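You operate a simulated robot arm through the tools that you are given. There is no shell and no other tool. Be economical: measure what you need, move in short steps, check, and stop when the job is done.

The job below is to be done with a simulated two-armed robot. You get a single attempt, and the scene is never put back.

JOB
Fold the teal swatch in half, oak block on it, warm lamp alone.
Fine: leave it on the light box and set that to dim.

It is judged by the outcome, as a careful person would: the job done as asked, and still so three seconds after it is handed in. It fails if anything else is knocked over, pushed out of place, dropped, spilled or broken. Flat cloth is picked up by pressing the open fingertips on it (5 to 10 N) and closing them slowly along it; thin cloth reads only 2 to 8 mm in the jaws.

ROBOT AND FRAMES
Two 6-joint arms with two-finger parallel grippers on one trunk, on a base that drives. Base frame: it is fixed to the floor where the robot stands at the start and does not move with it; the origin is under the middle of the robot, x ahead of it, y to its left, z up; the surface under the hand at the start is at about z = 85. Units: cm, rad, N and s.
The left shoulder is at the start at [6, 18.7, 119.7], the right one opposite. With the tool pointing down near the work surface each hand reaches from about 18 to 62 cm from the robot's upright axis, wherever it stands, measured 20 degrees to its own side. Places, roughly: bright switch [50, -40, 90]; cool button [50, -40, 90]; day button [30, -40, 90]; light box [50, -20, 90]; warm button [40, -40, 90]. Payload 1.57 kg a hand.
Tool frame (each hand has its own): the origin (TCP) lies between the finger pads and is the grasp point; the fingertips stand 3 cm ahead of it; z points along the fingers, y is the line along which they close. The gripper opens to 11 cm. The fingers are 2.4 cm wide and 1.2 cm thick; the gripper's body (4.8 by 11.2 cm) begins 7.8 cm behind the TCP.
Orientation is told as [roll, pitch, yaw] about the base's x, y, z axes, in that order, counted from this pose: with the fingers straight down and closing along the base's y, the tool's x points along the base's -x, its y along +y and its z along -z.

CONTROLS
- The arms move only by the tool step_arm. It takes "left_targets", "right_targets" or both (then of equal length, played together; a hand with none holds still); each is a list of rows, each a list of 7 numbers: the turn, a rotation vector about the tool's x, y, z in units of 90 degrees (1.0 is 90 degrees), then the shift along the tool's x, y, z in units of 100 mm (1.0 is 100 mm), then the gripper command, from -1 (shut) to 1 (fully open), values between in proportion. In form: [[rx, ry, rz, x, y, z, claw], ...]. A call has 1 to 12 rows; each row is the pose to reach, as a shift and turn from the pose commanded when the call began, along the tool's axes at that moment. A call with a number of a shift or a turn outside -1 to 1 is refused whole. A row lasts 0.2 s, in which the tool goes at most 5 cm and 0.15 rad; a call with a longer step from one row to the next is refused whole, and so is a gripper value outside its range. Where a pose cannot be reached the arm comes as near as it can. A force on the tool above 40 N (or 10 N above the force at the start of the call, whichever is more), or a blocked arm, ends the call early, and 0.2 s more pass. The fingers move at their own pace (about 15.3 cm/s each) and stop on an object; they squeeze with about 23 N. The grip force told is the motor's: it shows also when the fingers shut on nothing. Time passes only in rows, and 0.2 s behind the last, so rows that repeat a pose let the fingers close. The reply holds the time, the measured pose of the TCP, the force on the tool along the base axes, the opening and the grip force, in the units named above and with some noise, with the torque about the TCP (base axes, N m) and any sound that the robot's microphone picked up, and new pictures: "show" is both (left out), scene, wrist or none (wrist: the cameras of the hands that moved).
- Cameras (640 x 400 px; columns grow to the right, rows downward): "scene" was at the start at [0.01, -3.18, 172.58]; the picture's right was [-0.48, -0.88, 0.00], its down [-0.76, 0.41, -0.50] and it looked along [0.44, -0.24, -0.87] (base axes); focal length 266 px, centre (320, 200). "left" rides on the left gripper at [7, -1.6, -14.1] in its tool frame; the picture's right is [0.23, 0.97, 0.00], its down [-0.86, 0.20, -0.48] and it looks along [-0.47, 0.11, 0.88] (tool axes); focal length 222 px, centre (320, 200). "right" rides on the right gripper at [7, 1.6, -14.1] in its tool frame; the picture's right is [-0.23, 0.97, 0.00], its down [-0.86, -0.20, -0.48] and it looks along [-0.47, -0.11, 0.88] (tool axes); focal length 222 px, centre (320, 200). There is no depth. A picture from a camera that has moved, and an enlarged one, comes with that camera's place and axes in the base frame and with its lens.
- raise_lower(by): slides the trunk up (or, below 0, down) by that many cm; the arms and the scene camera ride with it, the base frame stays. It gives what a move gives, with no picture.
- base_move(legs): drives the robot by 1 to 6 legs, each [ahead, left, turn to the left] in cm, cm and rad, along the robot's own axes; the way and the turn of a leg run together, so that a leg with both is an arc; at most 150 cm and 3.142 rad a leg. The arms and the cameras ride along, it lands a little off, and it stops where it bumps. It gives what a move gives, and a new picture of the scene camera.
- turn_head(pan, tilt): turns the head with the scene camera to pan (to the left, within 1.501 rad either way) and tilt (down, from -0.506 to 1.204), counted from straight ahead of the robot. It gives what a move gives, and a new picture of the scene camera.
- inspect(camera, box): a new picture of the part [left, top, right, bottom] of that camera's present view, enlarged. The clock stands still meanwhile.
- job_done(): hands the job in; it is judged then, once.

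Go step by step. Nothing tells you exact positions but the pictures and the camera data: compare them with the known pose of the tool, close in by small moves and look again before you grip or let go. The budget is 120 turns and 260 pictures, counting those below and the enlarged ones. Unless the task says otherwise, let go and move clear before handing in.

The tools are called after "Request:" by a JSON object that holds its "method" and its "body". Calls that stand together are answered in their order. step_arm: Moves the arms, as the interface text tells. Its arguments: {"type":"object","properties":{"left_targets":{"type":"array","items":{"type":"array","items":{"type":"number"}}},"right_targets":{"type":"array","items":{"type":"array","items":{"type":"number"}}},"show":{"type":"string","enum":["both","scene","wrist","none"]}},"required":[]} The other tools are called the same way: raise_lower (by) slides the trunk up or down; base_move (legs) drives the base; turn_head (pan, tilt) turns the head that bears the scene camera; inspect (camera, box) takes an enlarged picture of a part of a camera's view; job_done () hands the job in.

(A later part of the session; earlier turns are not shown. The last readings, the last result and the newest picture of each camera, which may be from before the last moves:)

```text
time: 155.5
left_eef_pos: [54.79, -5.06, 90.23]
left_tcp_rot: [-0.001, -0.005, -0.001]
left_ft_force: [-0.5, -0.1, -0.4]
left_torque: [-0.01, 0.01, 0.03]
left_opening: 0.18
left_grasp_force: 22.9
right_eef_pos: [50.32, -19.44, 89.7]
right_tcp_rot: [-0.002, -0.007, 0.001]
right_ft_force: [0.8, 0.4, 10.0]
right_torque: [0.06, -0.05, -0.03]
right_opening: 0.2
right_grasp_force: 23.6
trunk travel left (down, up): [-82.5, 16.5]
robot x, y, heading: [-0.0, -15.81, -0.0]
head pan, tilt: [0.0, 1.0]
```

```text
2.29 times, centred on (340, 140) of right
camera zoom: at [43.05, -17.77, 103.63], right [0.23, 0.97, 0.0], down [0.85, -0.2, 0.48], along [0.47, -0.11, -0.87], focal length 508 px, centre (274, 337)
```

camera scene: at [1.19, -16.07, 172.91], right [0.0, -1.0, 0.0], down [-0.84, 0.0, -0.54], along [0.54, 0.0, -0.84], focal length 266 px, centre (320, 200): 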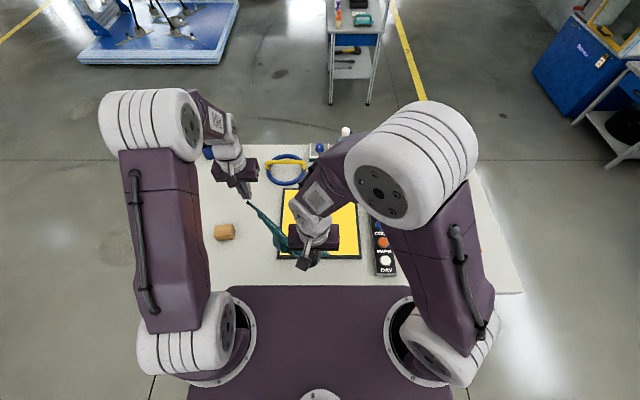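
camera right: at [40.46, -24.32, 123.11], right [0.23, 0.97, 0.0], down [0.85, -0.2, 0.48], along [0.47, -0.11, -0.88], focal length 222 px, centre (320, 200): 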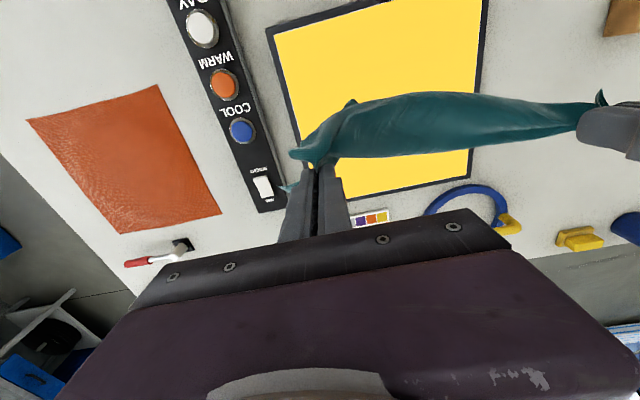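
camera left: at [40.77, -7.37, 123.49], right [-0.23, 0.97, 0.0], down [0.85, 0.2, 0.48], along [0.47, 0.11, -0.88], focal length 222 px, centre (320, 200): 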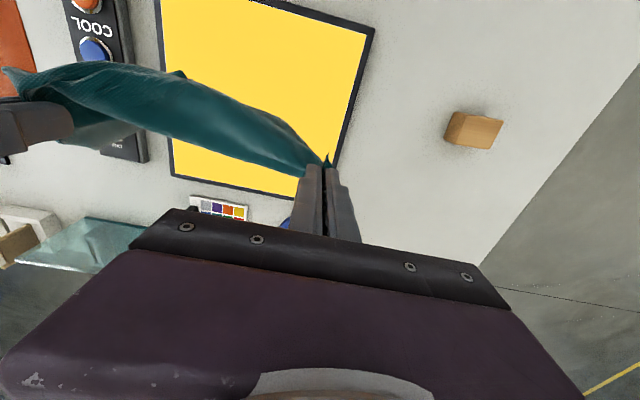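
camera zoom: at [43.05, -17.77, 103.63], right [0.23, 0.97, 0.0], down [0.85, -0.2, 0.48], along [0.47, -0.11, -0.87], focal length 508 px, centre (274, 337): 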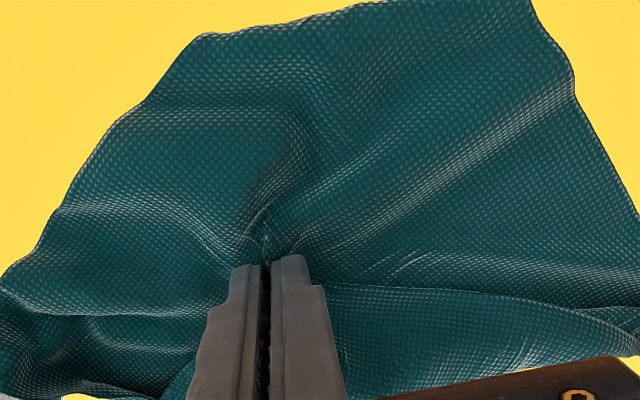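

Request:
{"method": "step_arm", "body": {"right_targets": [[0, 0, 0, 0, 0, 0, -0.75], [0, 0, 0, 0, 0, 0, -0.5], [0, 0, 0, -0.03, 0, -0.06, -0.5], [0, 0, 0, -0.03, 0, -0.06, -0.5]], "show": "none"}}

Request:
{"method": "inspect", "body": {"camera": "right", "box": [240, 100, 400, 200]}}

```text
time: 156.5
left_eef_pos: [54.93, -4.99, 90.1]
left_tcp_rot: [-0.004, -0.006, 0.002]
left_ft_force: [-0.1, 0.0, -0.8]
left_torque: [0.01, 0.01, -0.03]
left_opening: 0.23
left_grasp_force: 22.7
right_eef_pos: [50.54, -19.38, 90.08]
right_tcp_rot: [0.0, -0.005, -0.003]
right_ft_force: [-0.3, 0.4, 0.0]
right_torque: [0.0, 0.0, 0.0]
right_opening: 2.76
right_grasp_force: 0.0
trunk travel left (down, up): [-82.5, 16.5]
robot x, y, heading: [-0.06, -16.31, -0.0]
head pan, tilt: [0.0, 1.0]
```

```text
4.00 times, centred on (320, 150) of right
camera zoom: at [43.32, -17.7, 104.11], right [0.23, 0.97, 0.0], down [0.85, -0.2, 0.48], along [0.47, -0.11, -0.88], focal length 888 px, centre (320, 400)
```

zoom: 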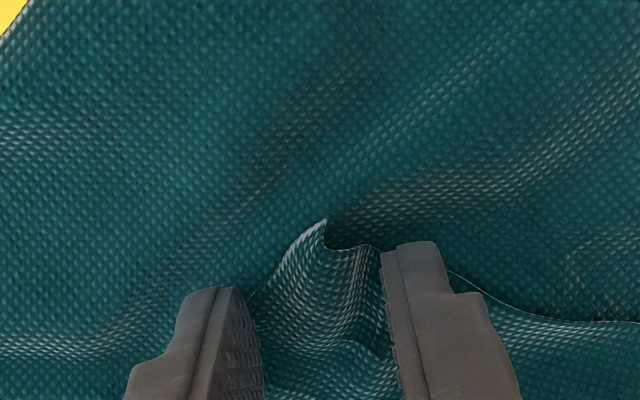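

Request:
{"method": "step_arm", "body": {"right_targets": [[0, 0, 0, 0, 0, 0.01, -0.6], [0, 0, 0, 0, 0, 0.01, -0.7], [0, 0, 0, 0, 0, 0.01, -0.8], [0, 0, 0, 0, 0, 0.01, -0.9], [0, 0, 0, 0, 0, 0.01, -1], [0, 0, 0, 0, 0, 0.01, -1], [0, 0, 0, 0, 0, -0.15, -1], [0, 0, 0, 0, 0, -0.3, -1], [0, 0, 0, 0, 0, -0.3, -1]], "show": "none"}}

Request:
{"method": "inspect", "body": {"camera": "right", "box": [200, 60, 480, 220]}}

```text
time: 158.5
left_eef_pos: [54.92, -4.97, 90.14]
left_tcp_rot: [-0.003, -0.006, 0.003]
left_ft_force: [0.0, -0.1, -0.4]
left_torque: [0.0, 0.01, -0.02]
left_opening: 0.17
left_grasp_force: 22.7
right_eef_pos: [50.41, -19.38, 93.11]
right_tcp_rot: [0.0, -0.004, 0.0]
right_ft_force: [0.4, 0.9, 0.1]
right_torque: [-0.03, 0.03, 0.02]
right_opening: 0.21
right_grasp_force: 22.4
trunk travel left (down, up): [-82.5, 16.5]
robot x, y, heading: [0.33, -16.22, 0.001]
head pan, tilt: [0.0, 1.0]
```

```text
2.29 times, centred on (340, 140) of right
camera zoom: at [43.37, -17.74, 107.24], right [0.23, 0.97, 0.0], down [0.85, -0.2, 0.48], along [0.47, -0.11, -0.88], focal length 508 px, centre (274, 337)
```

zoom: 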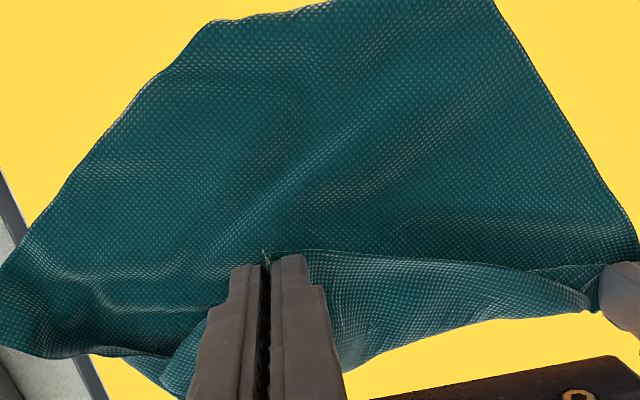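

The flap corner is now held cleanly with the edge running to A. Lift both into a hang.

Request:
{"method": "step_arm", "body": {"left_targets": [[0, 0, 0, 0.1, 0, -0.2, -1], [0, 0, 0, 0.3, 0, -0.5, -1], [0, 0, 0, 0.5, 0, -0.8, -1], [0, 0, 0, 0.7, 0, -1, -1], [0, 0, 0, 0.9, 0, -1, -1]], "right_targets": [[0, 0, 0, 0, -0.1, -0.3, -1], [0, 0, 0, 0, -0.25, -0.6, -1], [0, 0, 0, 0.1, -0.4, -0.9, -1], [0, 0, 0, 0.3, -0.5, -1, -1], [0, 0, 0, 0.45, -0.55, -1, -1]], "show": "none"}}

Request:
{"method": "step_arm", "body": {"left_targets": [[0, 0, 0, 0, 0, -0.4, -1], [0, 0, 0, 0, 0, -0.8, -1], [0, 0, 0, 0, 0, -1, -1], [0, 0, 0, 0, 0, -1, -1]], "right_targets": [[0, 0, 0, 0, 0, -0.3, -1], [0, 0, 0, 0, 0, -0.6, -1], [0, 0, 0, 0, 0, -0.73, -1], [0, 0, 0, 0, 0, -0.73, -1]], "show": "none"}}

Request:
{"method": "step_arm", "body": {"left_targets": [[0, 0, 0, 0, 0, -0.4, -1], [0, 0, 0, 0, 0, -0.6, -1], [0, 0, 0, 0, 0, -0.6, -1], [0, 0, 0, 0, 0, -0.6, -1], [0, 0, 0, 0, 0, -0.6, -1]], "right_targets": [[0, 0, 0, 0, 0, -0.4, -1], [0, 0, 0, 0, 0, -0.6, -1], [0, 0, 0, 0, 0, -0.6, -1], [0, 0, 0, 0, 0, -0.6, -1], [0, 0, 0, 0, 0, -0.6, -1]], "show": "none"}}

Request:
{"method": "inspect", "body": {"camera": "scene", "box": [260, 150, 380, 270]}}

```text
time: 159.7
left_eef_pos: [45.95, -4.82, 100.24]
left_tcp_rot: [-0.002, -0.009, 0.0]
left_ft_force: [-0.3, -34.9, 5.4]
left_torque: [-1.11, -0.01, -0.15]
left_opening: 0.25
left_grasp_force: 23.6
right_eef_pos: [45.81, -24.83, 103.22]
right_tcp_rot: [0.001, -0.007, 0.0]
right_ft_force: [0.9, 33.3, -6.3]
right_torque: [1.02, -0.04, -0.02]
right_opening: 0.21
right_grasp_force: 22.9
trunk travel left (down, up): [-82.5, 16.5]
robot x, y, heading: [0.15, -16.04, 0.003]
head pan, tilt: [0.0, 1.0]
```

```text
time: 160.7
left_eef_pos: [45.97, -4.91, 110.17]
left_tcp_rot: [-0.004, -0.005, 0.004]
left_ft_force: [-1.1, -27.1, 1.5]
left_torque: [-0.87, 0.03, -0.14]
left_opening: 0.21
left_grasp_force: 23.1
right_eef_pos: [45.69, -24.96, 110.66]
right_tcp_rot: [0.001, -0.004, -0.003]
right_ft_force: [1.2, 26.7, -1.7]
right_torque: [0.82, -0.01, 0.01]
right_opening: 0.2
right_grasp_force: 23.2
trunk travel left (down, up): [-82.5, 16.5]
robot x, y, heading: [-0.04, -16.08, -0.003]
head pan, tilt: [0.0, 1.0]
```

```text
time: 161.9
left_eef_pos: [45.96, -4.99, 115.9]
left_tcp_rot: [-0.005, -0.005, 0.001]
left_ft_force: [-1.5, -22.4, 0.4]
left_torque: [-0.7, 0.02, -0.13]
left_opening: 0.22
left_grasp_force: 22.9
right_eef_pos: [45.6, -25.01, 116.26]
right_tcp_rot: [0.0, -0.006, -0.002]
right_ft_force: [0.7, 21.6, -0.6]
right_torque: [0.68, -0.02, -0.03]
right_opening: 0.21
right_grasp_force: 23.2
trunk travel left (down, up): [-82.5, 16.5]
robot x, y, heading: [0.25, -16.06, 0.003]
head pan, tilt: [0.0, 1.0]
```

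```text
3.33 times, centred on (320, 210) of scene
camera zoom: at [1.09, -15.96, 172.91], right [0.0, -1.0, 0.0], down [-0.84, 0.0, -0.54], along [0.54, 0.0, -0.84], focal length 888 px, centre (320, 167)
```

zoom: 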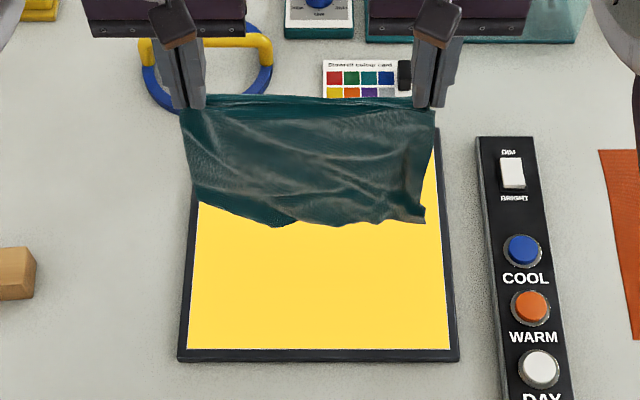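

A true curtain now, held by two adjacent corners. I'll lay the lower half moving forward, check, then lay the upper half back over it — which leaves no turned hem.

Request:
{"method": "step_arm", "body": {"left_targets": [[0, 0, 0, 0.2, -0.03, 0.1, -1], [0, 0, 0, 0.42, -0.03, 0.2, -1], [0, 0, 0, 0.42, -0.03, 0.35, -1], [0, 0, 0, 0.35, -0.03, 0.45, -1], [0, 0, 0, 0.25, -0.03, 0.55, -1], [0, 0, 0, 0.15, -0.03, 0.65, -1], [0, 0, 0, 0.05, -0.03, 0.75, -1], [0, 0, 0, 0.05, -0.03, 0.75, -1]], "right_targets": [[0, 0, 0, 0.2, 0.03, 0.1, -1], [0, 0, 0, 0.4, 0.03, 0.23, -1], [0, 0, 0, 0.4, 0.03, 0.38, -1], [0, 0, 0, 0.33, 0.03, 0.48, -1], [0, 0, 0, 0.23, 0.03, 0.58, -1], [0, 0, 0, 0.13, 0.03, 0.68, -1], [0, 0, 0, 0.03, 0.03, 0.78, -1], [0, 0, 0, 0.03, 0.03, 0.78, -1]], "show": "none"}}

Request:
{"method": "inspect", "body": {"camera": "scene", "box": [260, 160, 380, 270]}}

```text
time: 163.7
left_eef_pos: [45.36, -5.1, 108.78]
left_tcp_rot: [-0.001, -0.006, 0.001]
left_ft_force: [-0.8, -14.6, -0.3]
left_torque: [-0.45, 0.02, -0.05]
left_opening: 0.21
left_grasp_force: 23.1
right_eef_pos: [45.39, -24.51, 108.53]
right_tcp_rot: [0.001, -0.005, 0.0]
right_ft_force: [0.3, 15.1, -0.1]
right_torque: [0.43, 0.01, 0.02]
right_opening: 0.19
right_grasp_force: 23.1
trunk travel left (down, up): [-82.5, 16.5]
robot x, y, heading: [0.32, -15.82, -0.004]
head pan, tilt: [0.0, 1.0]
```

```text
3.64 times, centred on (320, 215) of scene
camera zoom: at [1.02, -15.95, 172.91], right [0.0, -1.0, 0.0], down [-0.84, 0.0, -0.54], along [0.54, 0.0, -0.84], focal length 969 px, centre (320, 146)
```

zoom: 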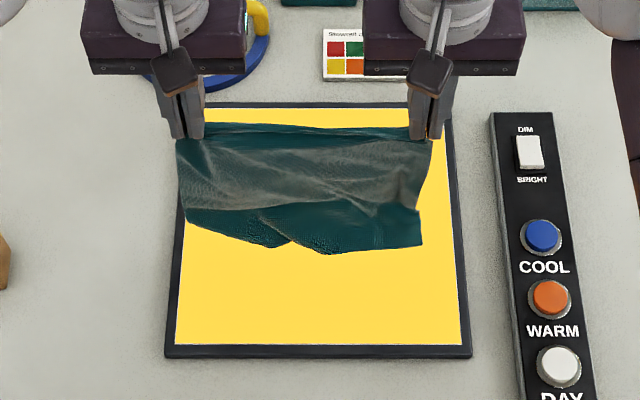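

The left bottom corner is tucked under. I'll restart from further back and lay the whole sheet flat by drawing it forward, so it opens out.

Request:
{"method": "step_arm", "body": {"left_targets": [[0, 0, 0, 0.05, 0, -0.3, -1], [0, 0, 0, 0.3, 0, -0.55, -1], [0, 0, 0, 0.6, 0, -0.6, -1], [0, 0, 0, 0.9, 0, -0.55, -1], [0, 0, 0, 1, 0, -0.4, -1], [0, 0, 0, 1, 0, -0.3, -1]], "right_targets": [[0, 0, 0, 0.05, 0, -0.3, -1], [0, 0, 0, 0.3, 0, -0.55, -1], [0, 0, 0, 0.6, 0, -0.6, -1], [0, 0, 0, 0.9, 0, -0.55, -1], [0, 0, 0, 1, 0, -0.4, -1], [0, 0, 0, 1, 0, -0.3, -1]], "show": "none"}}

Request:
{"method": "step_arm", "body": {"left_targets": [[0, 0, 0, -0.15, 0, 0.05, -1], [0, 0, 0, -0.3, 0, 0.15, -1], [0, 0, 0, -0.45, 0, 0.27, -1], [0, 0, 0, -0.6, 0, 0.4, -1], [0, 0, 0, -0.75, 0, 0.55, -1], [0, 0, 0, -0.9, 0, 0.7, -1], [0, 0, 0, -1, 0, 0.8, -1]], "right_targets": [[0, 0, 0, -0.15, 0, 0.05, -1], [0, 0, 0, -0.3, 0, 0.15, -1], [0, 0, 0, -0.45, 0, 0.27, -1], [0, 0, 0, -0.6, 0, 0.4, -1], [0, 0, 0, -0.75, 0, 0.55, -1], [0, 0, 0, -0.9, 0, 0.7, -1], [0, 0, 0, -1, 0, 0.8, -1]], "show": "none"}}

Request:
{"method": "step_arm", "body": {"left_targets": [[0, 0, 0, -0.2, 0, 0.15, -1], [0, 0, 0, -0.4, 0, 0.35, -1], [0, 0, 0, -0.6, 0, 0.55, -1], [0, 0, 0, -0.8, 0, 0.75, -1], [0, 0, 0, -1, 0, 0.95, -1]], "right_targets": [[0, 0, 0, -0.2, 0, 0.15, -1], [0, 0, 0, -0.4, 0, 0.35, -1], [0, 0, 0, -0.6, 0, 0.55, -1], [0, 0, 0, -0.8, 0, 0.75, -1], [0, 0, 0, -1, 0, 0.95, -1]], "show": "none"}}

Request:
{"method": "inspect", "body": {"camera": "scene", "box": [260, 170, 380, 270]}}

```text
time: 165.1
left_eef_pos: [35.32, -5.23, 111.55]
left_tcp_rot: [-0.002, -0.005, 0.001]
left_ft_force: [0.2, -13.3, -0.2]
left_torque: [-0.43, 0.02, -0.09]
left_opening: 0.21
left_grasp_force: 22.6
right_eef_pos: [35.73, -24.57, 111.37]
right_tcp_rot: [0.001, -0.006, 0.002]
right_ft_force: [0.3, 12.9, -0.6]
right_torque: [0.38, 0.0, -0.03]
right_opening: 0.18
right_grasp_force: 23.0
trunk travel left (down, up): [-82.5, 16.5]
robot x, y, heading: [-0.23, -15.86, -0.0]
head pan, tilt: [0.0, 1.0]
```

```text
time: 166.7
left_eef_pos: [45.66, -4.99, 103.72]
left_tcp_rot: [-0.002, -0.003, -0.001]
left_ft_force: [-1.5, -15.5, -0.4]
left_torque: [-0.47, 0.01, -0.03]
left_opening: 0.21
left_grasp_force: 23.4
right_eef_pos: [45.71, -24.66, 103.48]
right_tcp_rot: [0.0, -0.004, -0.001]
right_ft_force: [-0.3, 15.7, 0.4]
right_torque: [0.48, 0.03, -0.02]
right_opening: 0.18
right_grasp_force: 22.9
trunk travel left (down, up): [-82.5, 16.5]
robot x, y, heading: [-0.18, -16.26, 0.002]
head pan, tilt: [0.0, 1.0]
```

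```text
time: 167.9
left_eef_pos: [55.85, -5.21, 94.11]
left_tcp_rot: [-0.002, -0.005, 0.0]
left_ft_force: [0.2, -8.5, 0.1]
left_torque: [-0.26, 0.05, 0.0]
left_opening: 0.17
left_grasp_force: 23.2
right_eef_pos: [55.99, -24.48, 93.93]
right_tcp_rot: [0.0, -0.001, -0.002]
right_ft_force: [0.4, 8.4, -0.2]
right_torque: [0.26, 0.04, 0.0]
right_opening: 0.18
right_grasp_force: 22.7
trunk travel left (down, up): [-82.5, 16.5]
robot x, y, heading: [0.23, -16.09, 0.001]
head pan, tilt: [0.0, 1.0]
```

```text
4.00 times, centred on (320, 220) of scene
camera zoom: at [1.46, -15.96, 172.92], right [0.0, -1.0, 0.0], down [-0.84, 0.0, -0.54], along [0.54, 0.0, -0.84], focal length 1066 px, centre (320, 120)
```

zoom: 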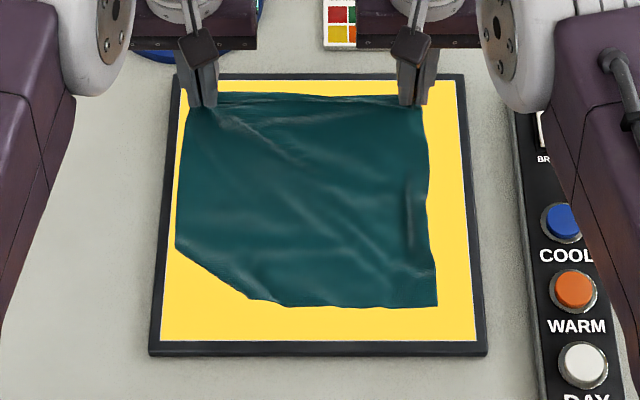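

Nearly flat — only the left near corner is still tucked under. I'll repeat the lay-down from further back with a longer drag to pull it out.

Request:
{"method": "step_arm", "body": {"left_targets": [[0, 0, 0, 0.15, 0, -0.25, -1], [0, 0, 0, 0.35, 0, -0.5, -1], [0, 0, 0, 0.6, 0, -0.75, -1], [0, 0, 0, 0.85, 0, -0.95, -1], [0, 0, 0, 1, 0, -1, -1]], "right_targets": [[0, 0, 0, 0.15, 0, -0.25, -1], [0, 0, 0, 0.35, 0, -0.5, -1], [0, 0, 0, 0.6, 0, -0.75, -1], [0, 0, 0, 0.85, 0, -0.95, -1], [0, 0, 0, 1, 0, -1, -1]], "show": "none"}}

Request:
{"method": "step_arm", "body": {"left_targets": [[0, 0, 0, 0.2, 0, -0.3, -1], [0, 0, 0, 0.45, 0, -0.6, -1], [0, 0, 0, 0.7, 0, -0.9, -1], [0, 0, 0, 0.95, 0, -1, -1], [0, 0, 0, 1, 0, -1, -1]], "right_targets": [[0, 0, 0, 0.2, 0, -0.3, -1], [0, 0, 0, 0.45, 0, -0.6, -1], [0, 0, 0, 0.7, 0, -0.9, -1], [0, 0, 0, 0.95, 0, -1, -1], [0, 0, 0, 1, 0, -1, -1]], "show": "none"}}

Request:
{"method": "step_arm", "body": {"left_targets": [[0, 0, 0, 0.25, 0, 0, -1], [0, 0, 0, 0.5, 0, 0, -1], [0, 0, 0, 0.65, 0, 0.15, -1], [0, 0, 0, 0.65, 0, 0.35, -1], [0, 0, 0, 0.65, 0, 0.35, -1]], "right_targets": [[0, 0, 0, 0.25, 0, 0, -1], [0, 0, 0, 0.5, 0, 0, -1], [0, 0, 0, 0.65, 0, 0.15, -1], [0, 0, 0, 0.65, 0, 0.35, -1], [0, 0, 0, 0.65, 0, 0.35, -1]], "show": "none"}}

Request:
{"method": "inspect", "body": {"camera": "scene", "box": [260, 180, 380, 300]}}

```text
time: 169.1
left_eef_pos: [45.34, -5.12, 104.28]
left_tcp_rot: [0.0, -0.006, 0.0]
left_ft_force: [-0.2, -14.4, -0.2]
left_torque: [-0.37, -0.01, -0.03]
left_opening: 0.17
left_grasp_force: 23.6
right_eef_pos: [45.55, -24.44, 104.04]
right_tcp_rot: [0.0, -0.007, 0.0]
right_ft_force: [0.0, 12.6, -0.5]
right_torque: [0.4, 0.01, 0.03]
right_opening: 0.17
right_grasp_force: 23.2
trunk travel left (down, up): [-82.5, 16.5]
robot x, y, heading: [-0.32, -16.46, 0.001]
head pan, tilt: [0.0, 1.0]
```

```text
time: 170.3
left_eef_pos: [35.43, -5.24, 114.33]
left_tcp_rot: [-0.002, -0.004, 0.0]
left_ft_force: [0.1, -11.7, -0.4]
left_torque: [-0.38, 0.01, -0.07]
left_opening: 0.18
left_grasp_force: 22.8
right_eef_pos: [35.44, -24.63, 114.0]
right_tcp_rot: [0.0, -0.005, 0.0]
right_ft_force: [0.6, 12.1, 0.2]
right_torque: [0.4, -0.02, 0.0]
right_opening: 0.21
right_grasp_force: 22.7
trunk travel left (down, up): [-82.5, 16.5]
robot x, y, heading: [-0.06, -15.93, -0.002]
head pan, tilt: [0.0, 1.0]
```

```text
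time: 171.5
left_eef_pos: [28.97, -5.1, 110.62]
left_tcp_rot: [-0.003, -0.007, -0.001]
left_ft_force: [-1.2, -14.2, -0.3]
left_torque: [-0.45, -0.03, -0.07]
left_opening: 0.19
left_grasp_force: 23.3
right_eef_pos: [28.85, -24.67, 110.52]
right_tcp_rot: [-0.001, -0.005, 0.0]
right_ft_force: [0.3, 14.6, 0.2]
right_torque: [0.44, -0.03, 0.0]
right_opening: 0.18
right_grasp_force: 23.1
trunk travel left (down, up): [-82.5, 16.5]
robot x, y, heading: [0.17, -16.06, -0.002]
head pan, tilt: [0.0, 1.0]
```

```text
3.33 times, centred on (320, 240) of scene
camera zoom: at [0.99, -15.96, 172.91], right [0.0, -1.0, 0.0], down [-0.84, 0.0, -0.54], along [0.54, 0.0, -0.84], focal length 888 px, centre (320, 67)
```

zoom: 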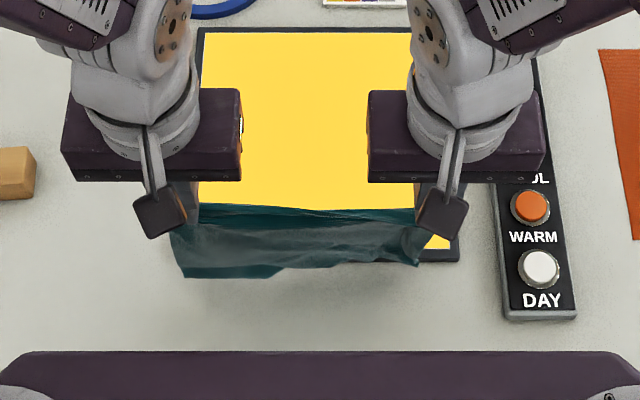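

Request:
{"method": "step_arm", "body": {"left_targets": [[0, 0, 0, -0.15, 0, 0.05, -1], [0, 0, 0, -0.3, 0, 0.15, -1], [0, 0, 0, -0.5, 0, 0.28, -1], [0, 0, 0, -0.7, 0, 0.42, -1], [0, 0, 0, -0.85, 0, 0.55, -1], [0, 0, 0, -1, 0, 0.7, -1]], "right_targets": [[0, 0, 0, -0.15, 0, 0.05, -1], [0, 0, 0, -0.3, 0, 0.15, -1], [0, 0, 0, -0.5, 0, 0.28, -1], [0, 0, 0, -0.7, 0, 0.42, -1], [0, 0, 0, -0.85, 0, 0.55, -1], [0, 0, 0, -1, 0, 0.7, -1]], "show": "none"}}

Request:
{"method": "step_arm", "body": {"left_targets": [[0, 0, 0, -0.2, 0, 0.2, -1], [0, 0, 0, -0.4, 0, 0.42, -1], [0, 0, 0, -0.6, 0, 0.64, -1], [0, 0, 0, -0.8, 0, 0.8, -1], [0, 0, 0, -1, 0, 0.92, -1]], "right_targets": [[0, 0, 0, -0.2, 0, 0.2, -1], [0, 0, 0, -0.4, 0, 0.42, -1], [0, 0, 0, -0.6, 0, 0.64, -1], [0, 0, 0, -0.8, 0, 0.8, -1], [0, 0, 0, -1, 0, 0.92, -1]], "show": "none"}}

Request:
{"method": "step_arm", "body": {"left_targets": [[0, 0, 0, -0.2, 0, 0.1, -1], [0, 0, 0, -0.4, 0, 0.2, -1], [0, 0, 0, -0.6, 0, 0.25, -1], [0, 0, 0, -0.8, 0, 0.25, -1], [0, 0, 0, -0.8, 0, 0.25, -1]], "right_targets": [[0, 0, 0, -0.2, 0, 0.1, -1], [0, 0, 0, -0.4, 0, 0.2, -1], [0, 0, 0, -0.6, 0, 0.25, -1], [0, 0, 0, -0.8, 0, 0.25, -1], [0, 0, 0, -0.8, 0, 0.25, -1]], "show": "none"}}

Request:
{"method": "inspect", "body": {"camera": "scene", "box": [260, 170, 380, 270]}}

```text
time: 172.9
left_eef_pos: [38.99, -5.17, 103.79]
left_tcp_rot: [-0.001, -0.005, 0.001]
left_ft_force: [0.0, -14.2, -0.5]
left_torque: [-0.51, -0.02, -0.07]
left_opening: 0.17
left_grasp_force: 23.4
right_eef_pos: [39.3, -24.82, 103.62]
right_tcp_rot: [0.0, -0.004, -0.001]
right_ft_force: [0.3, 14.2, 0.1]
right_torque: [0.45, 0.02, -0.03]
right_opening: 0.19
right_grasp_force: 22.9
trunk travel left (down, up): [-82.5, 16.5]
robot x, y, heading: [-0.24, -15.97, -0.002]
head pan, tilt: [0.0, 1.0]
```

```text
time: 174.1
left_eef_pos: [49.15, -5.11, 94.51]
left_tcp_rot: [-0.002, -0.003, 0.001]
left_ft_force: [-1.0, -12.7, 0.3]
left_torque: [-0.45, 0.03, -0.07]
left_opening: 0.19
left_grasp_force: 23.2
right_eef_pos: [49.14, -24.63, 94.43]
right_tcp_rot: [-0.001, -0.003, 0.0]
right_ft_force: [0.6, 11.5, -0.4]
right_torque: [0.37, -0.02, -0.01]
right_opening: 0.2
right_grasp_force: 22.7
trunk travel left (down, up): [-82.5, 16.5]
robot x, y, heading: [0.04, -15.81, -0.0]
head pan, tilt: [0.0, 1.0]
```

```text
time: 175.3
left_eef_pos: [56.82, -5.23, 92.43]
left_tcp_rot: [-0.003, -0.006, 0.001]
left_ft_force: [0.8, -11.5, -0.5]
left_torque: [-0.34, -0.03, -0.06]
left_opening: 0.17
left_grasp_force: 22.6
right_eef_pos: [57.18, -24.66, 92.03]
right_tcp_rot: [-0.001, -0.006, 0.001]
right_ft_force: [-0.1, 10.3, 0.4]
right_torque: [0.32, -0.01, 0.0]
right_opening: 0.2
right_grasp_force: 22.7
trunk travel left (down, up): [-82.5, 16.5]
robot x, y, heading: [-0.33, -15.92, -0.005]
head pan, tilt: [0.0, 1.0]
```

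```text
4.00 times, centred on (320, 220) of scene
camera zoom: at [1.1, -15.96, 172.91], right [0.0, -1.0, 0.0], down [-0.84, 0.0, -0.54], along [0.54, 0.0, -0.84], focal length 1066 px, centre (320, 120)
```

zoom: 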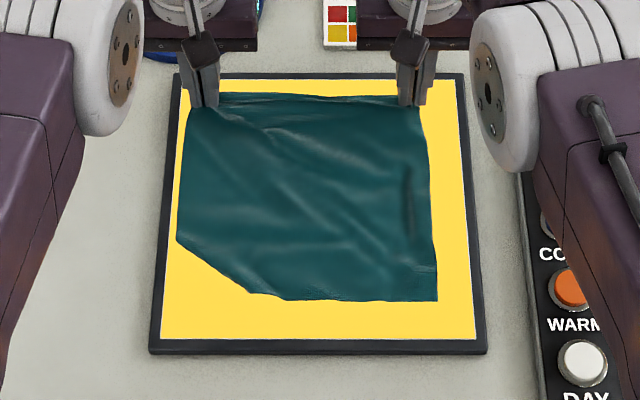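

One corner remains tucked under at the near-left. I'll set A down, pinch near that fold with the left hand, and flip it out.

Request:
{"method": "step_arm", "body": {"left_targets": [[0, 0, 0, 0, 0, 0.22, -1], [0, 0, 0, 0, 0, 0.22, -0.7], [0, 0, 0, 0, 0, 0.22, -0.4], [0, 0, 0, 0, 0, -0.2, -0.4], [0, 0, 0, 0.3, 0, -0.3, -0.4], [0, 0, 0, 0.65, -0.1, -0.3, -0.4], [0, 0, 0, 1, -0.19, -0.3, -0.4]], "right_targets": [[0, 0, 0, 0, 0, 0.2, -1], [0, 0, 0, 0, 0, 0.2, -1], [0, 0, 0, 0, 0, 0.2, -1], [0, 0, 0, 0, 0, 0.2, -1], [0, 0, 0, 0, 0, 0.2, -1], [0, 0, 0, 0, 0, 0.2, -1], [0, 0, 0, 0, 0, 0.2, -1]], "show": "none"}}

Request:
{"method": "step_arm", "body": {"left_targets": [[0, 0, 0, 0.3, 0, 0, -0.4], [0, 0, 0, 0.52, 0, 0.2, -0.4], [0, 0, 0, 0.52, 0, 0.45, -0.4], [0, 0, 0, 0.52, 0, 0.52, -0.4], [0, 0, 0, 0.52, 0, 0.52, -0.4]], "show": "none"}}

Request:
{"method": "inspect", "body": {"camera": "left", "box": [180, 60, 460, 220]}}

```text
time: 176.9
left_eef_pos: [46.57, -6.85, 95.03]
left_tcp_rot: [-0.001, -0.007, 0.001]
left_ft_force: [0.6, -0.3, -0.4]
left_torque: [0.02, -0.01, 0.0]
left_opening: 3.32
left_grasp_force: 0.1
right_eef_pos: [57.0, -24.68, 90.14]
right_tcp_rot: [0.0, -0.007, 0.001]
right_ft_force: [0.3, -0.1, 0.7]
right_torque: [0.03, 0.02, 0.0]
right_opening: 0.17
right_grasp_force: 23.1
trunk travel left (down, up): [-82.5, 16.5]
robot x, y, heading: [0.12, -15.77, -0.001]
head pan, tilt: [0.0, 1.0]
```

```text
time: 178.1
left_eef_pos: [41.84, -7.14, 89.8]
left_tcp_rot: [-0.002, -0.004, 0.0]
left_ft_force: [-0.5, 0.7, -0.3]
left_torque: [-0.02, 0.01, -0.02]
left_opening: 3.33
left_grasp_force: 0.0
right_eef_pos: [56.96, -24.6, 90.03]
right_tcp_rot: [-0.001, -0.004, 0.001]
right_ft_force: [-0.2, -0.3, 0.1]
right_torque: [-0.02, -0.01, 0.0]
right_opening: 0.19
right_grasp_force: 23.8
trunk travel left (down, up): [-82.5, 16.5]
robot x, y, heading: [-0.03, -16.23, 0.001]
head pan, tilt: [0.0, 1.0]
```

```text
2.29 times, centred on (320, 140) of left
camera zoom: at [34.92, -8.76, 103.91], right [-0.23, 0.97, 0.0], down [0.85, 0.2, 0.48], along [0.47, 0.11, -0.88], focal length 508 px, centre (320, 337)
```

zoom: 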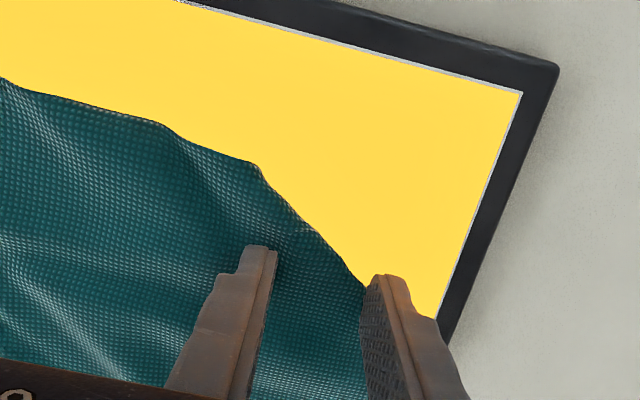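

Request:
{"method": "step_arm", "body": {"left_targets": [[0, 0, 0, 0, -0.05, 0.02, -0.4], [0, 0, 0, 0, -0.05, 0.03, -0.4], [0, 0, 0, 0, -0.05, 0.035, -0.48], [0, 0, 0, 0, -0.05, 0.035, -0.56], [0, 0, 0, 0, -0.05, 0.035, -0.64], [0, 0, 0, 0, -0.05, 0.035, -0.72], [0, 0, 0, 0, -0.05, 0.035, -0.8], [0, 0, 0, 0, -0.05, 0.035, -0.88], [0, 0, 0, 0, -0.05, 0.035, -1], [0, 0, 0, 0, -0.05, 0.035, -1]], "show": "none"}}

Request:
{"method": "step_arm", "body": {"left_targets": [[0, 0, 0, 0, 0, -0.25, -1], [0, 0, 0, 0, 0, -0.5, -1], [0, 0, 0, 0, 0, -0.7, -1], [0, 0, 0, 0, 0, -0.7, -1], [0, 0, 0, 0, 0, -0.7, -1]], "show": "none"}}

Request:
{"method": "inspect", "body": {"camera": "scene", "box": [260, 170, 380, 270]}}

Request:
{"method": "inspect", "body": {"camera": "left", "box": [180, 60, 460, 220]}}

```text
time: 180.3
left_eef_pos: [41.85, -7.51, 89.64]
left_tcp_rot: [-0.003, -0.005, 0.0]
left_ft_force: [-0.8, -0.5, 7.0]
left_torque: [-0.01, -0.01, 0.03]
left_opening: 0.59
left_grasp_force: 23.1
right_eef_pos: [56.91, -24.64, 90.07]
right_tcp_rot: [-0.001, -0.005, 0.001]
right_ft_force: [-0.3, 0.7, -0.2]
right_torque: [0.03, 0.02, 0.0]
right_opening: 0.21
right_grasp_force: 23.0
trunk travel left (down, up): [-82.5, 16.5]
robot x, y, heading: [0.15, -16.35, -0.001]
head pan, tilt: [0.0, 1.0]
```

```text
time: 181.5
left_eef_pos: [41.65, -7.64, 96.26]
left_tcp_rot: [-0.001, -0.005, 0.0]
left_ft_force: [-0.3, -0.3, -0.2]
left_torque: [-0.02, 0.03, 0.01]
left_opening: 0.48
left_grasp_force: 22.6
right_eef_pos: [57.04, -24.61, 89.94]
right_tcp_rot: [0.002, -0.006, 0.001]
right_ft_force: [0.3, 0.3, -0.7]
right_torque: [0.03, 0.0, -0.01]
right_opening: 0.21
right_grasp_force: 23.4
trunk travel left (down, up): [-82.5, 16.5]
robot x, y, heading: [0.25, -15.76, 0.002]
head pan, tilt: [0.0, 1.0]
```

```text
4.00 times, centred on (320, 220) of scene
camera zoom: at [1.12, -15.96, 172.91], right [0.0, -1.0, 0.0], down [-0.84, 0.0, -0.54], along [0.54, 0.0, -0.84], focal length 1066 px, centre (320, 120)
```

zoom: 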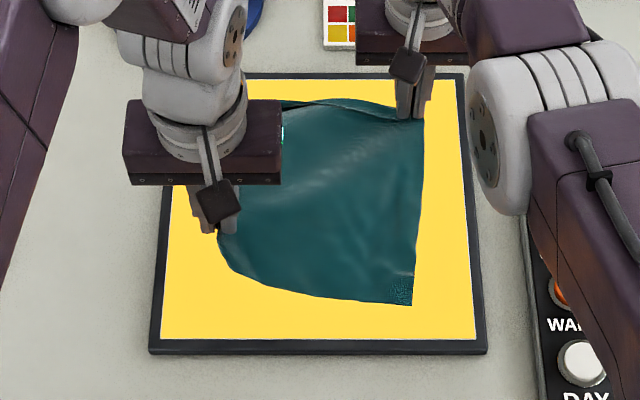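

```text
2.29 times, centred on (320, 140) of left
camera zoom: at [34.72, -9.29, 110.35], right [-0.23, 0.97, 0.0], down [0.85, 0.2, 0.48], along [0.47, 0.11, -0.88], focal length 508 px, centre (320, 337)
```

zoom: 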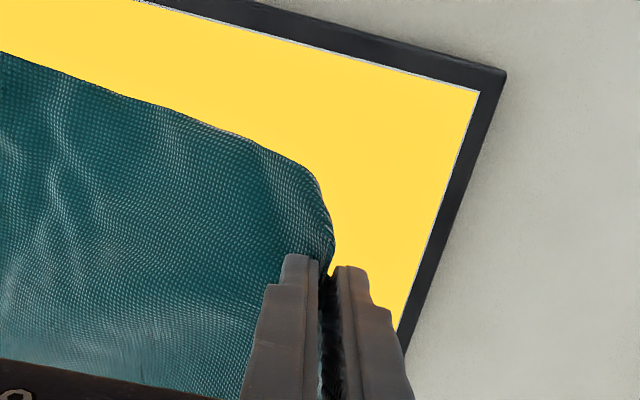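

Request:
{"method": "step_arm", "body": {"left_targets": [[0, 0, 0, 0, 0, -0.05, -1], [0, 0, 0, 0, 0, 0.05, -1], [0, 0, 0, -0.1, -0.06, 0.15, -1], [0, 0, 0, -0.22, -0.13, 0.28, -1], [0, 0, 0, -0.34, -0.2, 0.42, -1], [0, 0, 0, -0.44, -0.26, 0.56, -1], [0, 0, 0, -0.5, -0.3, 0.64, -1], [0, 0, 0, -0.5, -0.3, 0.64, -0.8], [0, 0, 0, -0.5, -0.3, 0.64, -0.4], [0, 0, 0, -0.5, -0.3, 0.3, -0.4], [0, 0, 0, -0.5, 0, 0.1, -0.4], [0, 0, 0, -0.5, 0.3, 0, -0.4]], "show": "none"}}

Request:
{"method": "inspect", "body": {"camera": "scene", "box": [260, 170, 380, 270]}}

Request:
{"method": "inspect", "body": {"camera": "left", "box": [0, 0, 440, 220]}}

```text
time: 184.1
left_eef_pos: [47.01, -4.36, 96.68]
left_tcp_rot: [-0.004, -0.005, 0.0]
left_ft_force: [-0.1, -0.3, 0.6]
left_torque: [0.02, 0.02, -0.02]
left_opening: 3.29
left_grasp_force: 0.0
right_eef_pos: [57.04, -24.47, 89.98]
right_tcp_rot: [-0.001, -0.005, -0.001]
right_ft_force: [-0.2, 0.2, -0.6]
right_torque: [-0.06, -0.02, -0.02]
right_opening: 0.19
right_grasp_force: 22.5
trunk travel left (down, up): [-82.5, 16.5]
robot x, y, heading: [0.46, -15.9, -0.001]
head pan, tilt: [0.0, 1.0]
```

```text
4.00 times, centred on (320, 220) of scene
camera zoom: at [1.16, -15.81, 172.91], right [0.0, -1.0, 0.0], down [-0.84, 0.0, -0.54], along [0.54, 0.0, -0.84], focal length 1066 px, centre (320, 120)
```

zoom: 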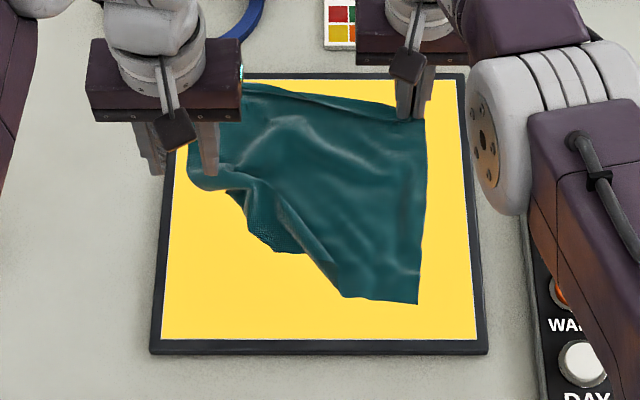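

```text
1.45 times, centred on (220, 110) of left
camera zoom: at [40.02, -6.05, 110.72], right [-0.23, 0.97, 0.0], down [0.85, 0.2, 0.48], along [0.47, 0.11, -0.88], focal length 323 px, centre (466, 331)
```

zoom: 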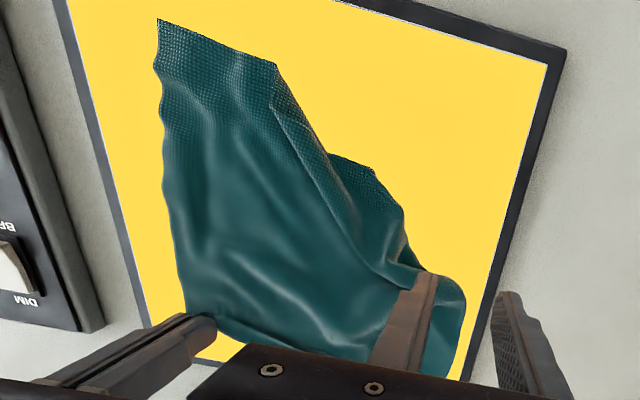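

Corner C now peeks out near (42.5, −12). Grip it with the left hand and draw it out to the near-left.

Request:
{"method": "step_arm", "body": {"left_targets": [[0, 0, 0, 0.15, -0.3, 0, -0.5], [0, 0, 0, 0.3, -0.6, 0.1, -0.5], [0, 0, 0, 0.38, -0.75, 0.3, -0.5], [0, 0, 0, 0.38, -0.75, 0.6, -0.5], [0, 0, 0, 0.38, -0.75, 0.67, -0.5], [0, 0, 0, 0.38, -0.75, 0.67, -0.5]], "show": "none"}}

Request:
{"method": "inspect", "body": {"camera": "left", "box": [180, 60, 460, 220]}}

```text
time: 185.5
left_eef_pos: [43.1, -12.22, 89.88]
left_tcp_rot: [-0.003, -0.006, -0.001]
left_ft_force: [-0.7, 0.4, -0.2]
left_torque: [-0.01, 0.0, -0.01]
left_opening: 2.77
left_grasp_force: 0.1
right_eef_pos: [57.0, -24.61, 90.1]
right_tcp_rot: [0.0, -0.005, 0.0]
right_ft_force: [0.5, -0.9, 0.6]
right_torque: [-0.01, 0.02, -0.01]
right_opening: 0.22
right_grasp_force: 23.6
trunk travel left (down, up): [-82.5, 16.5]
robot x, y, heading: [0.12, -16.04, 0.002]
head pan, tilt: [0.0, 1.0]
```

```text
2.29 times, centred on (320, 140) of left
camera zoom: at [36.22, -13.85, 103.98], right [-0.23, 0.97, 0.0], down [0.85, 0.2, 0.48], along [0.47, 0.11, -0.88], focal length 508 px, centre (320, 337)
```

zoom: 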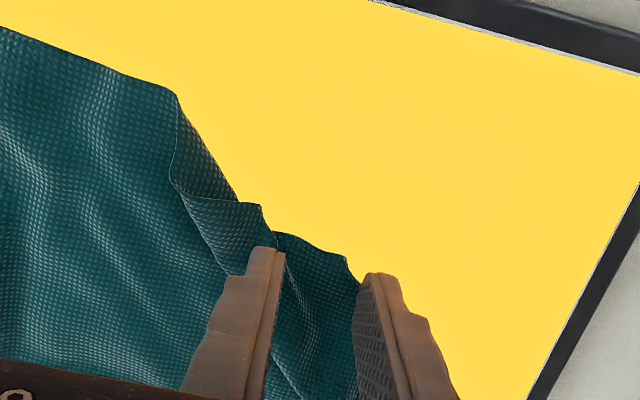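

Request:
{"method": "step_arm", "body": {"left_targets": [[0, 0, 0, 0, 0, 0.025, -0.5], [0, 0, 0, 0, 0, 0.035, -0.5], [0, 0, 0, 0, 0, 0.035, -0.58], [0, 0, 0, 0, 0, 0.035, -0.66], [0, 0, 0, 0, 0, 0.035, -0.74], [0, 0, 0, 0, 0, 0.035, -0.82], [0, 0, 0, 0, 0, 0.035, -0.9], [0, 0, 0, 0, 0, 0.035, -1], [0, 0, 0, 0, 0, 0.035, -1]], "show": "none"}}

Request:
{"method": "step_arm", "body": {"left_targets": [[0, 0, 0, 0.05, 0.05, -0.12, -1], [0, 0, 0, 0.2, 0.2, -0.15, -1], [0, 0, 0, 0.35, 0.4, -0.15, -1], [0, 0, 0, 0.5, 0.6, -0.12, -1], [0, 0, 0, 0.58, 0.75, -0.05, -1], [0, 0, 0, 0.58, 0.75, -0.02, -1]], "show": "none"}}

Request:
{"method": "inspect", "body": {"camera": "scene", "box": [260, 170, 380, 270]}}

```text
time: 187.5
left_eef_pos: [43.04, -12.06, 89.5]
left_tcp_rot: [-0.002, -0.004, 0.0]
left_ft_force: [1.7, -0.1, 6.5]
left_torque: [-0.06, -0.04, -0.02]
left_opening: 0.21
left_grasp_force: 22.7
right_eef_pos: [57.04, -24.56, 90.13]
right_tcp_rot: [0.001, -0.005, 0.001]
right_ft_force: [-0.3, 0.1, -0.4]
right_torque: [-0.01, 0.02, -0.01]
right_opening: 0.21
right_grasp_force: 22.7
trunk travel left (down, up): [-82.5, 16.5]
robot x, y, heading: [0.25, -16.0, -0.0]
head pan, tilt: [0.0, 1.0]
```

```text
time: 188.9
left_eef_pos: [37.32, -4.53, 89.8]
left_tcp_rot: [-0.002, -0.006, 0.0]
left_ft_force: [3.8, -3.1, 0.3]
left_torque: [-0.1, -0.09, -0.04]
left_opening: 0.23
left_grasp_force: 22.5
right_eef_pos: [57.11, -24.61, 90.01]
right_tcp_rot: [0.0, -0.004, 0.0]
right_ft_force: [-3.8, 4.3, 0.5]
right_torque: [0.15, 0.1, -0.01]
right_opening: 0.19
right_grasp_force: 23.3
trunk travel left (down, up): [-82.5, 16.5]
robot x, y, heading: [-0.1, -15.92, -0.002]
head pan, tilt: [0.0, 1.0]
```

```text
4.00 times, centred on (320, 220) of scene
camera zoom: at [1.15, -15.98, 172.91], right [0.0, -1.0, 0.0], down [-0.84, 0.0, -0.54], along [0.54, 0.0, -0.84], focal length 1066 px, centre (320, 120)
```

zoom: 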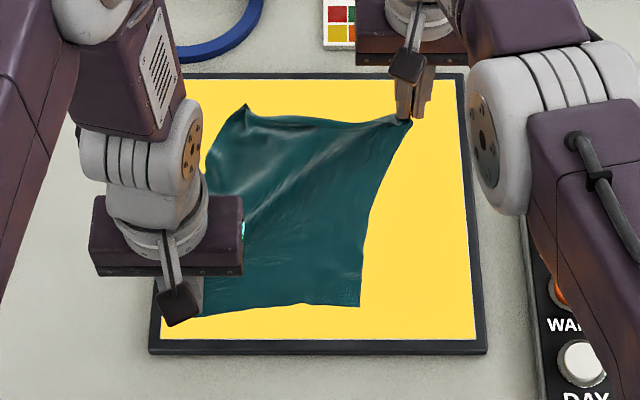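

The sheet is now fully open with all four corners out. Next, re-grip A with the left hand for a two-handed fold.

Request:
{"method": "step_arm", "body": {"left_targets": [[0, 0, 0, 0, 0, 0.02, -0.7], [0, 0, 0, 0, 0, 0.02, -0.45], [0, 0, 0, 0, 0, -0.3, -0.45], [0, 0, 0, -0.3, 0, -0.5, -0.45], [0, 0, 0, -0.7, -0.1, -0.5, -0.45], [0, 0, 0, -1, -0.3, -0.5, -0.45]], "show": "none"}}

Request:
{"method": "step_arm", "body": {"left_targets": [[0, 0, 0, -0.4, -0.1, 0, -0.45], [0, 0, 0, -0.8, -0.18, 0, -0.45], [0, 0, 0, -0.96, -0.2, 0.2, -0.45], [0, 0, 0, -0.96, -0.2, 0.42, -0.45], [0, 0, 0, -0.96, -0.2, 0.46, -0.45]], "show": "none"}}

Request:
{"method": "inspect", "body": {"camera": "left", "box": [180, 60, 460, 220]}}

Request:
{"method": "inspect", "body": {"camera": "scene", "box": [200, 170, 380, 290]}}

```text
time: 190.3
left_eef_pos: [47.41, -7.56, 94.66]
left_tcp_rot: [-0.002, -0.005, 0.0]
left_ft_force: [-0.4, -0.4, -0.2]
left_torque: [-0.01, -0.01, 0.01]
left_opening: 3.03
left_grasp_force: 0.1
right_eef_pos: [57.05, -24.57, 90.06]
right_tcp_rot: [-0.001, -0.004, 0.0]
right_ft_force: [0.8, -0.4, 0.3]
right_torque: [0.0, 0.02, 0.02]
right_opening: 0.23
right_grasp_force: 22.7
trunk travel left (down, up): [-82.5, 16.5]
robot x, y, heading: [0.01, -16.25, -0.002]
head pan, tilt: [0.0, 1.0]
```

```text
time: 191.5
left_eef_pos: [56.42, -9.42, 90.02]
left_tcp_rot: [-0.003, -0.005, 0.0]
left_ft_force: [0.8, -0.5, 0.5]
left_torque: [-0.01, -0.02, 0.02]
left_opening: 3.04
left_grasp_force: 0.2
right_eef_pos: [57.08, -24.61, 90.06]
right_tcp_rot: [-0.002, -0.005, -0.001]
right_ft_force: [0.1, 0.6, -0.3]
right_torque: [-0.02, -0.02, 0.01]
right_opening: 0.18
right_grasp_force: 23.3
trunk travel left (down, up): [-82.5, 16.5]
robot x, y, heading: [0.15, -15.72, 0.001]
head pan, tilt: [0.0, 1.0]
```

```text
2.29 times, centred on (320, 140) of left
camera zoom: at [49.55, -11.19, 104.13], right [-0.23, 0.97, 0.0], down [0.85, 0.2, 0.48], along [0.47, 0.11, -0.88], focal length 508 px, centre (320, 337)
```

zoom: 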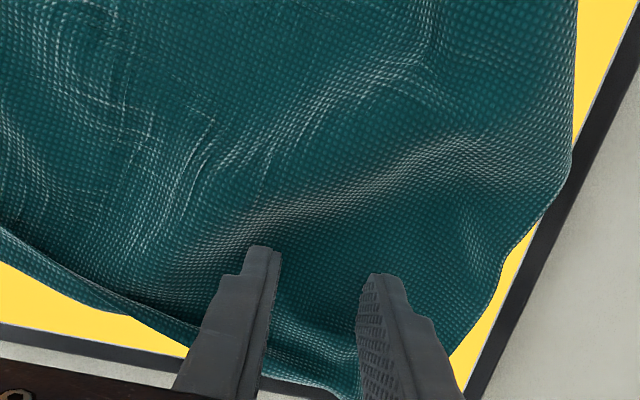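

```text
3.33 times, centred on (290, 230) of scene
camera zoom: at [1.11, -15.97, 172.91], right [0.0, -1.0, 0.0], down [-0.84, 0.0, -0.54], along [0.54, 0.0, -0.84], focal length 888 px, centre (420, 100)
```

zoom: 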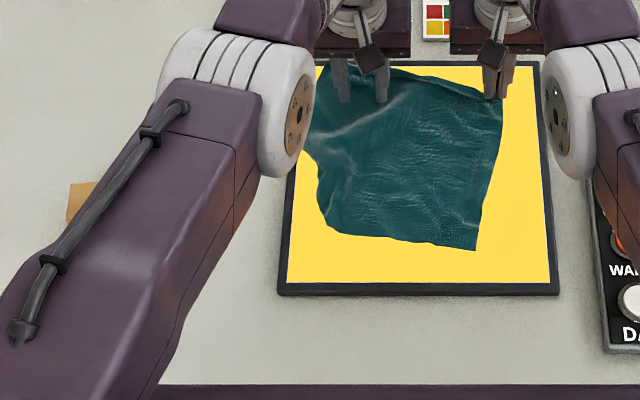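

Request:
{"method": "step_arm", "body": {"left_targets": [[0, 0, 0, -0.1, 0.08, 0.02, -0.45], [0, 0, 0, -0.1, 0.08, 0.045, -0.45], [0, 0, 0, -0.1, 0.08, 0.05, -0.52], [0, 0, 0, -0.1, 0.08, 0.05, -0.6], [0, 0, 0, -0.1, 0.08, 0.05, -0.68], [0, 0, 0, -0.1, 0.08, 0.05, -0.76], [0, 0, 0, -0.1, 0.08, 0.05, -0.84], [0, 0, 0, -0.1, 0.08, 0.05, -0.92], [0, 0, 0, -0.1, 0.08, 0.05, -1], [0, 0, 0, -0.1, 0.08, 0.05, -1]], "show": "none"}}

Request:
{"method": "inspect", "body": {"camera": "left", "box": [180, 60, 460, 220]}}

```text
time: 193.7
left_eef_pos: [56.9, -8.58, 90.0]
left_tcp_rot: [-0.003, -0.005, -0.001]
left_ft_force: [0.5, -0.1, 0.6]
left_torque: [0.01, 0.02, -0.03]
left_opening: 0.01
left_grasp_force: 21.5
left hand out of reach, approached as far as the arm can: row 1, 2, 3, 4, 5, 6, 7, 8, 9, 10
right_eef_pos: [57.08, -24.63, 89.99]
right_tcp_rot: [0.0, -0.005, 0.001]
right_ft_force: [-0.1, 0.5, 1.3]
right_torque: [0.02, -0.04, -0.01]
right_opening: 0.19
right_grasp_force: 23.1
trunk travel left (down, up): [-82.5, 16.5]
robot x, y, heading: [0.28, -15.78, -0.006]
head pan, tilt: [0.0, 1.0]
```

```text
2.29 times, centred on (320, 140) of left
camera zoom: at [49.82, -10.28, 104.1], right [-0.23, 0.97, 0.0], down [0.85, 0.2, 0.48], along [0.47, 0.11, -0.88], focal length 508 px, centre (320, 337)
```

zoom: 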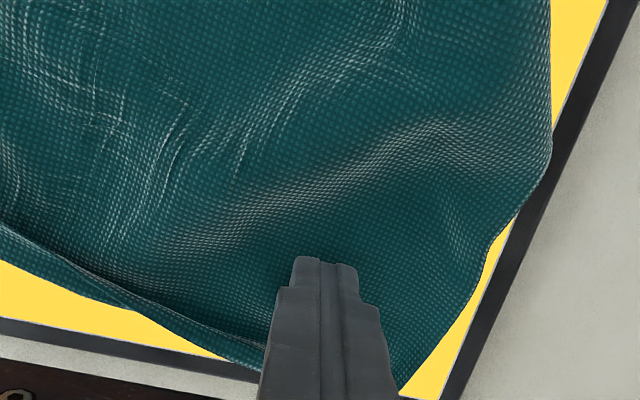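

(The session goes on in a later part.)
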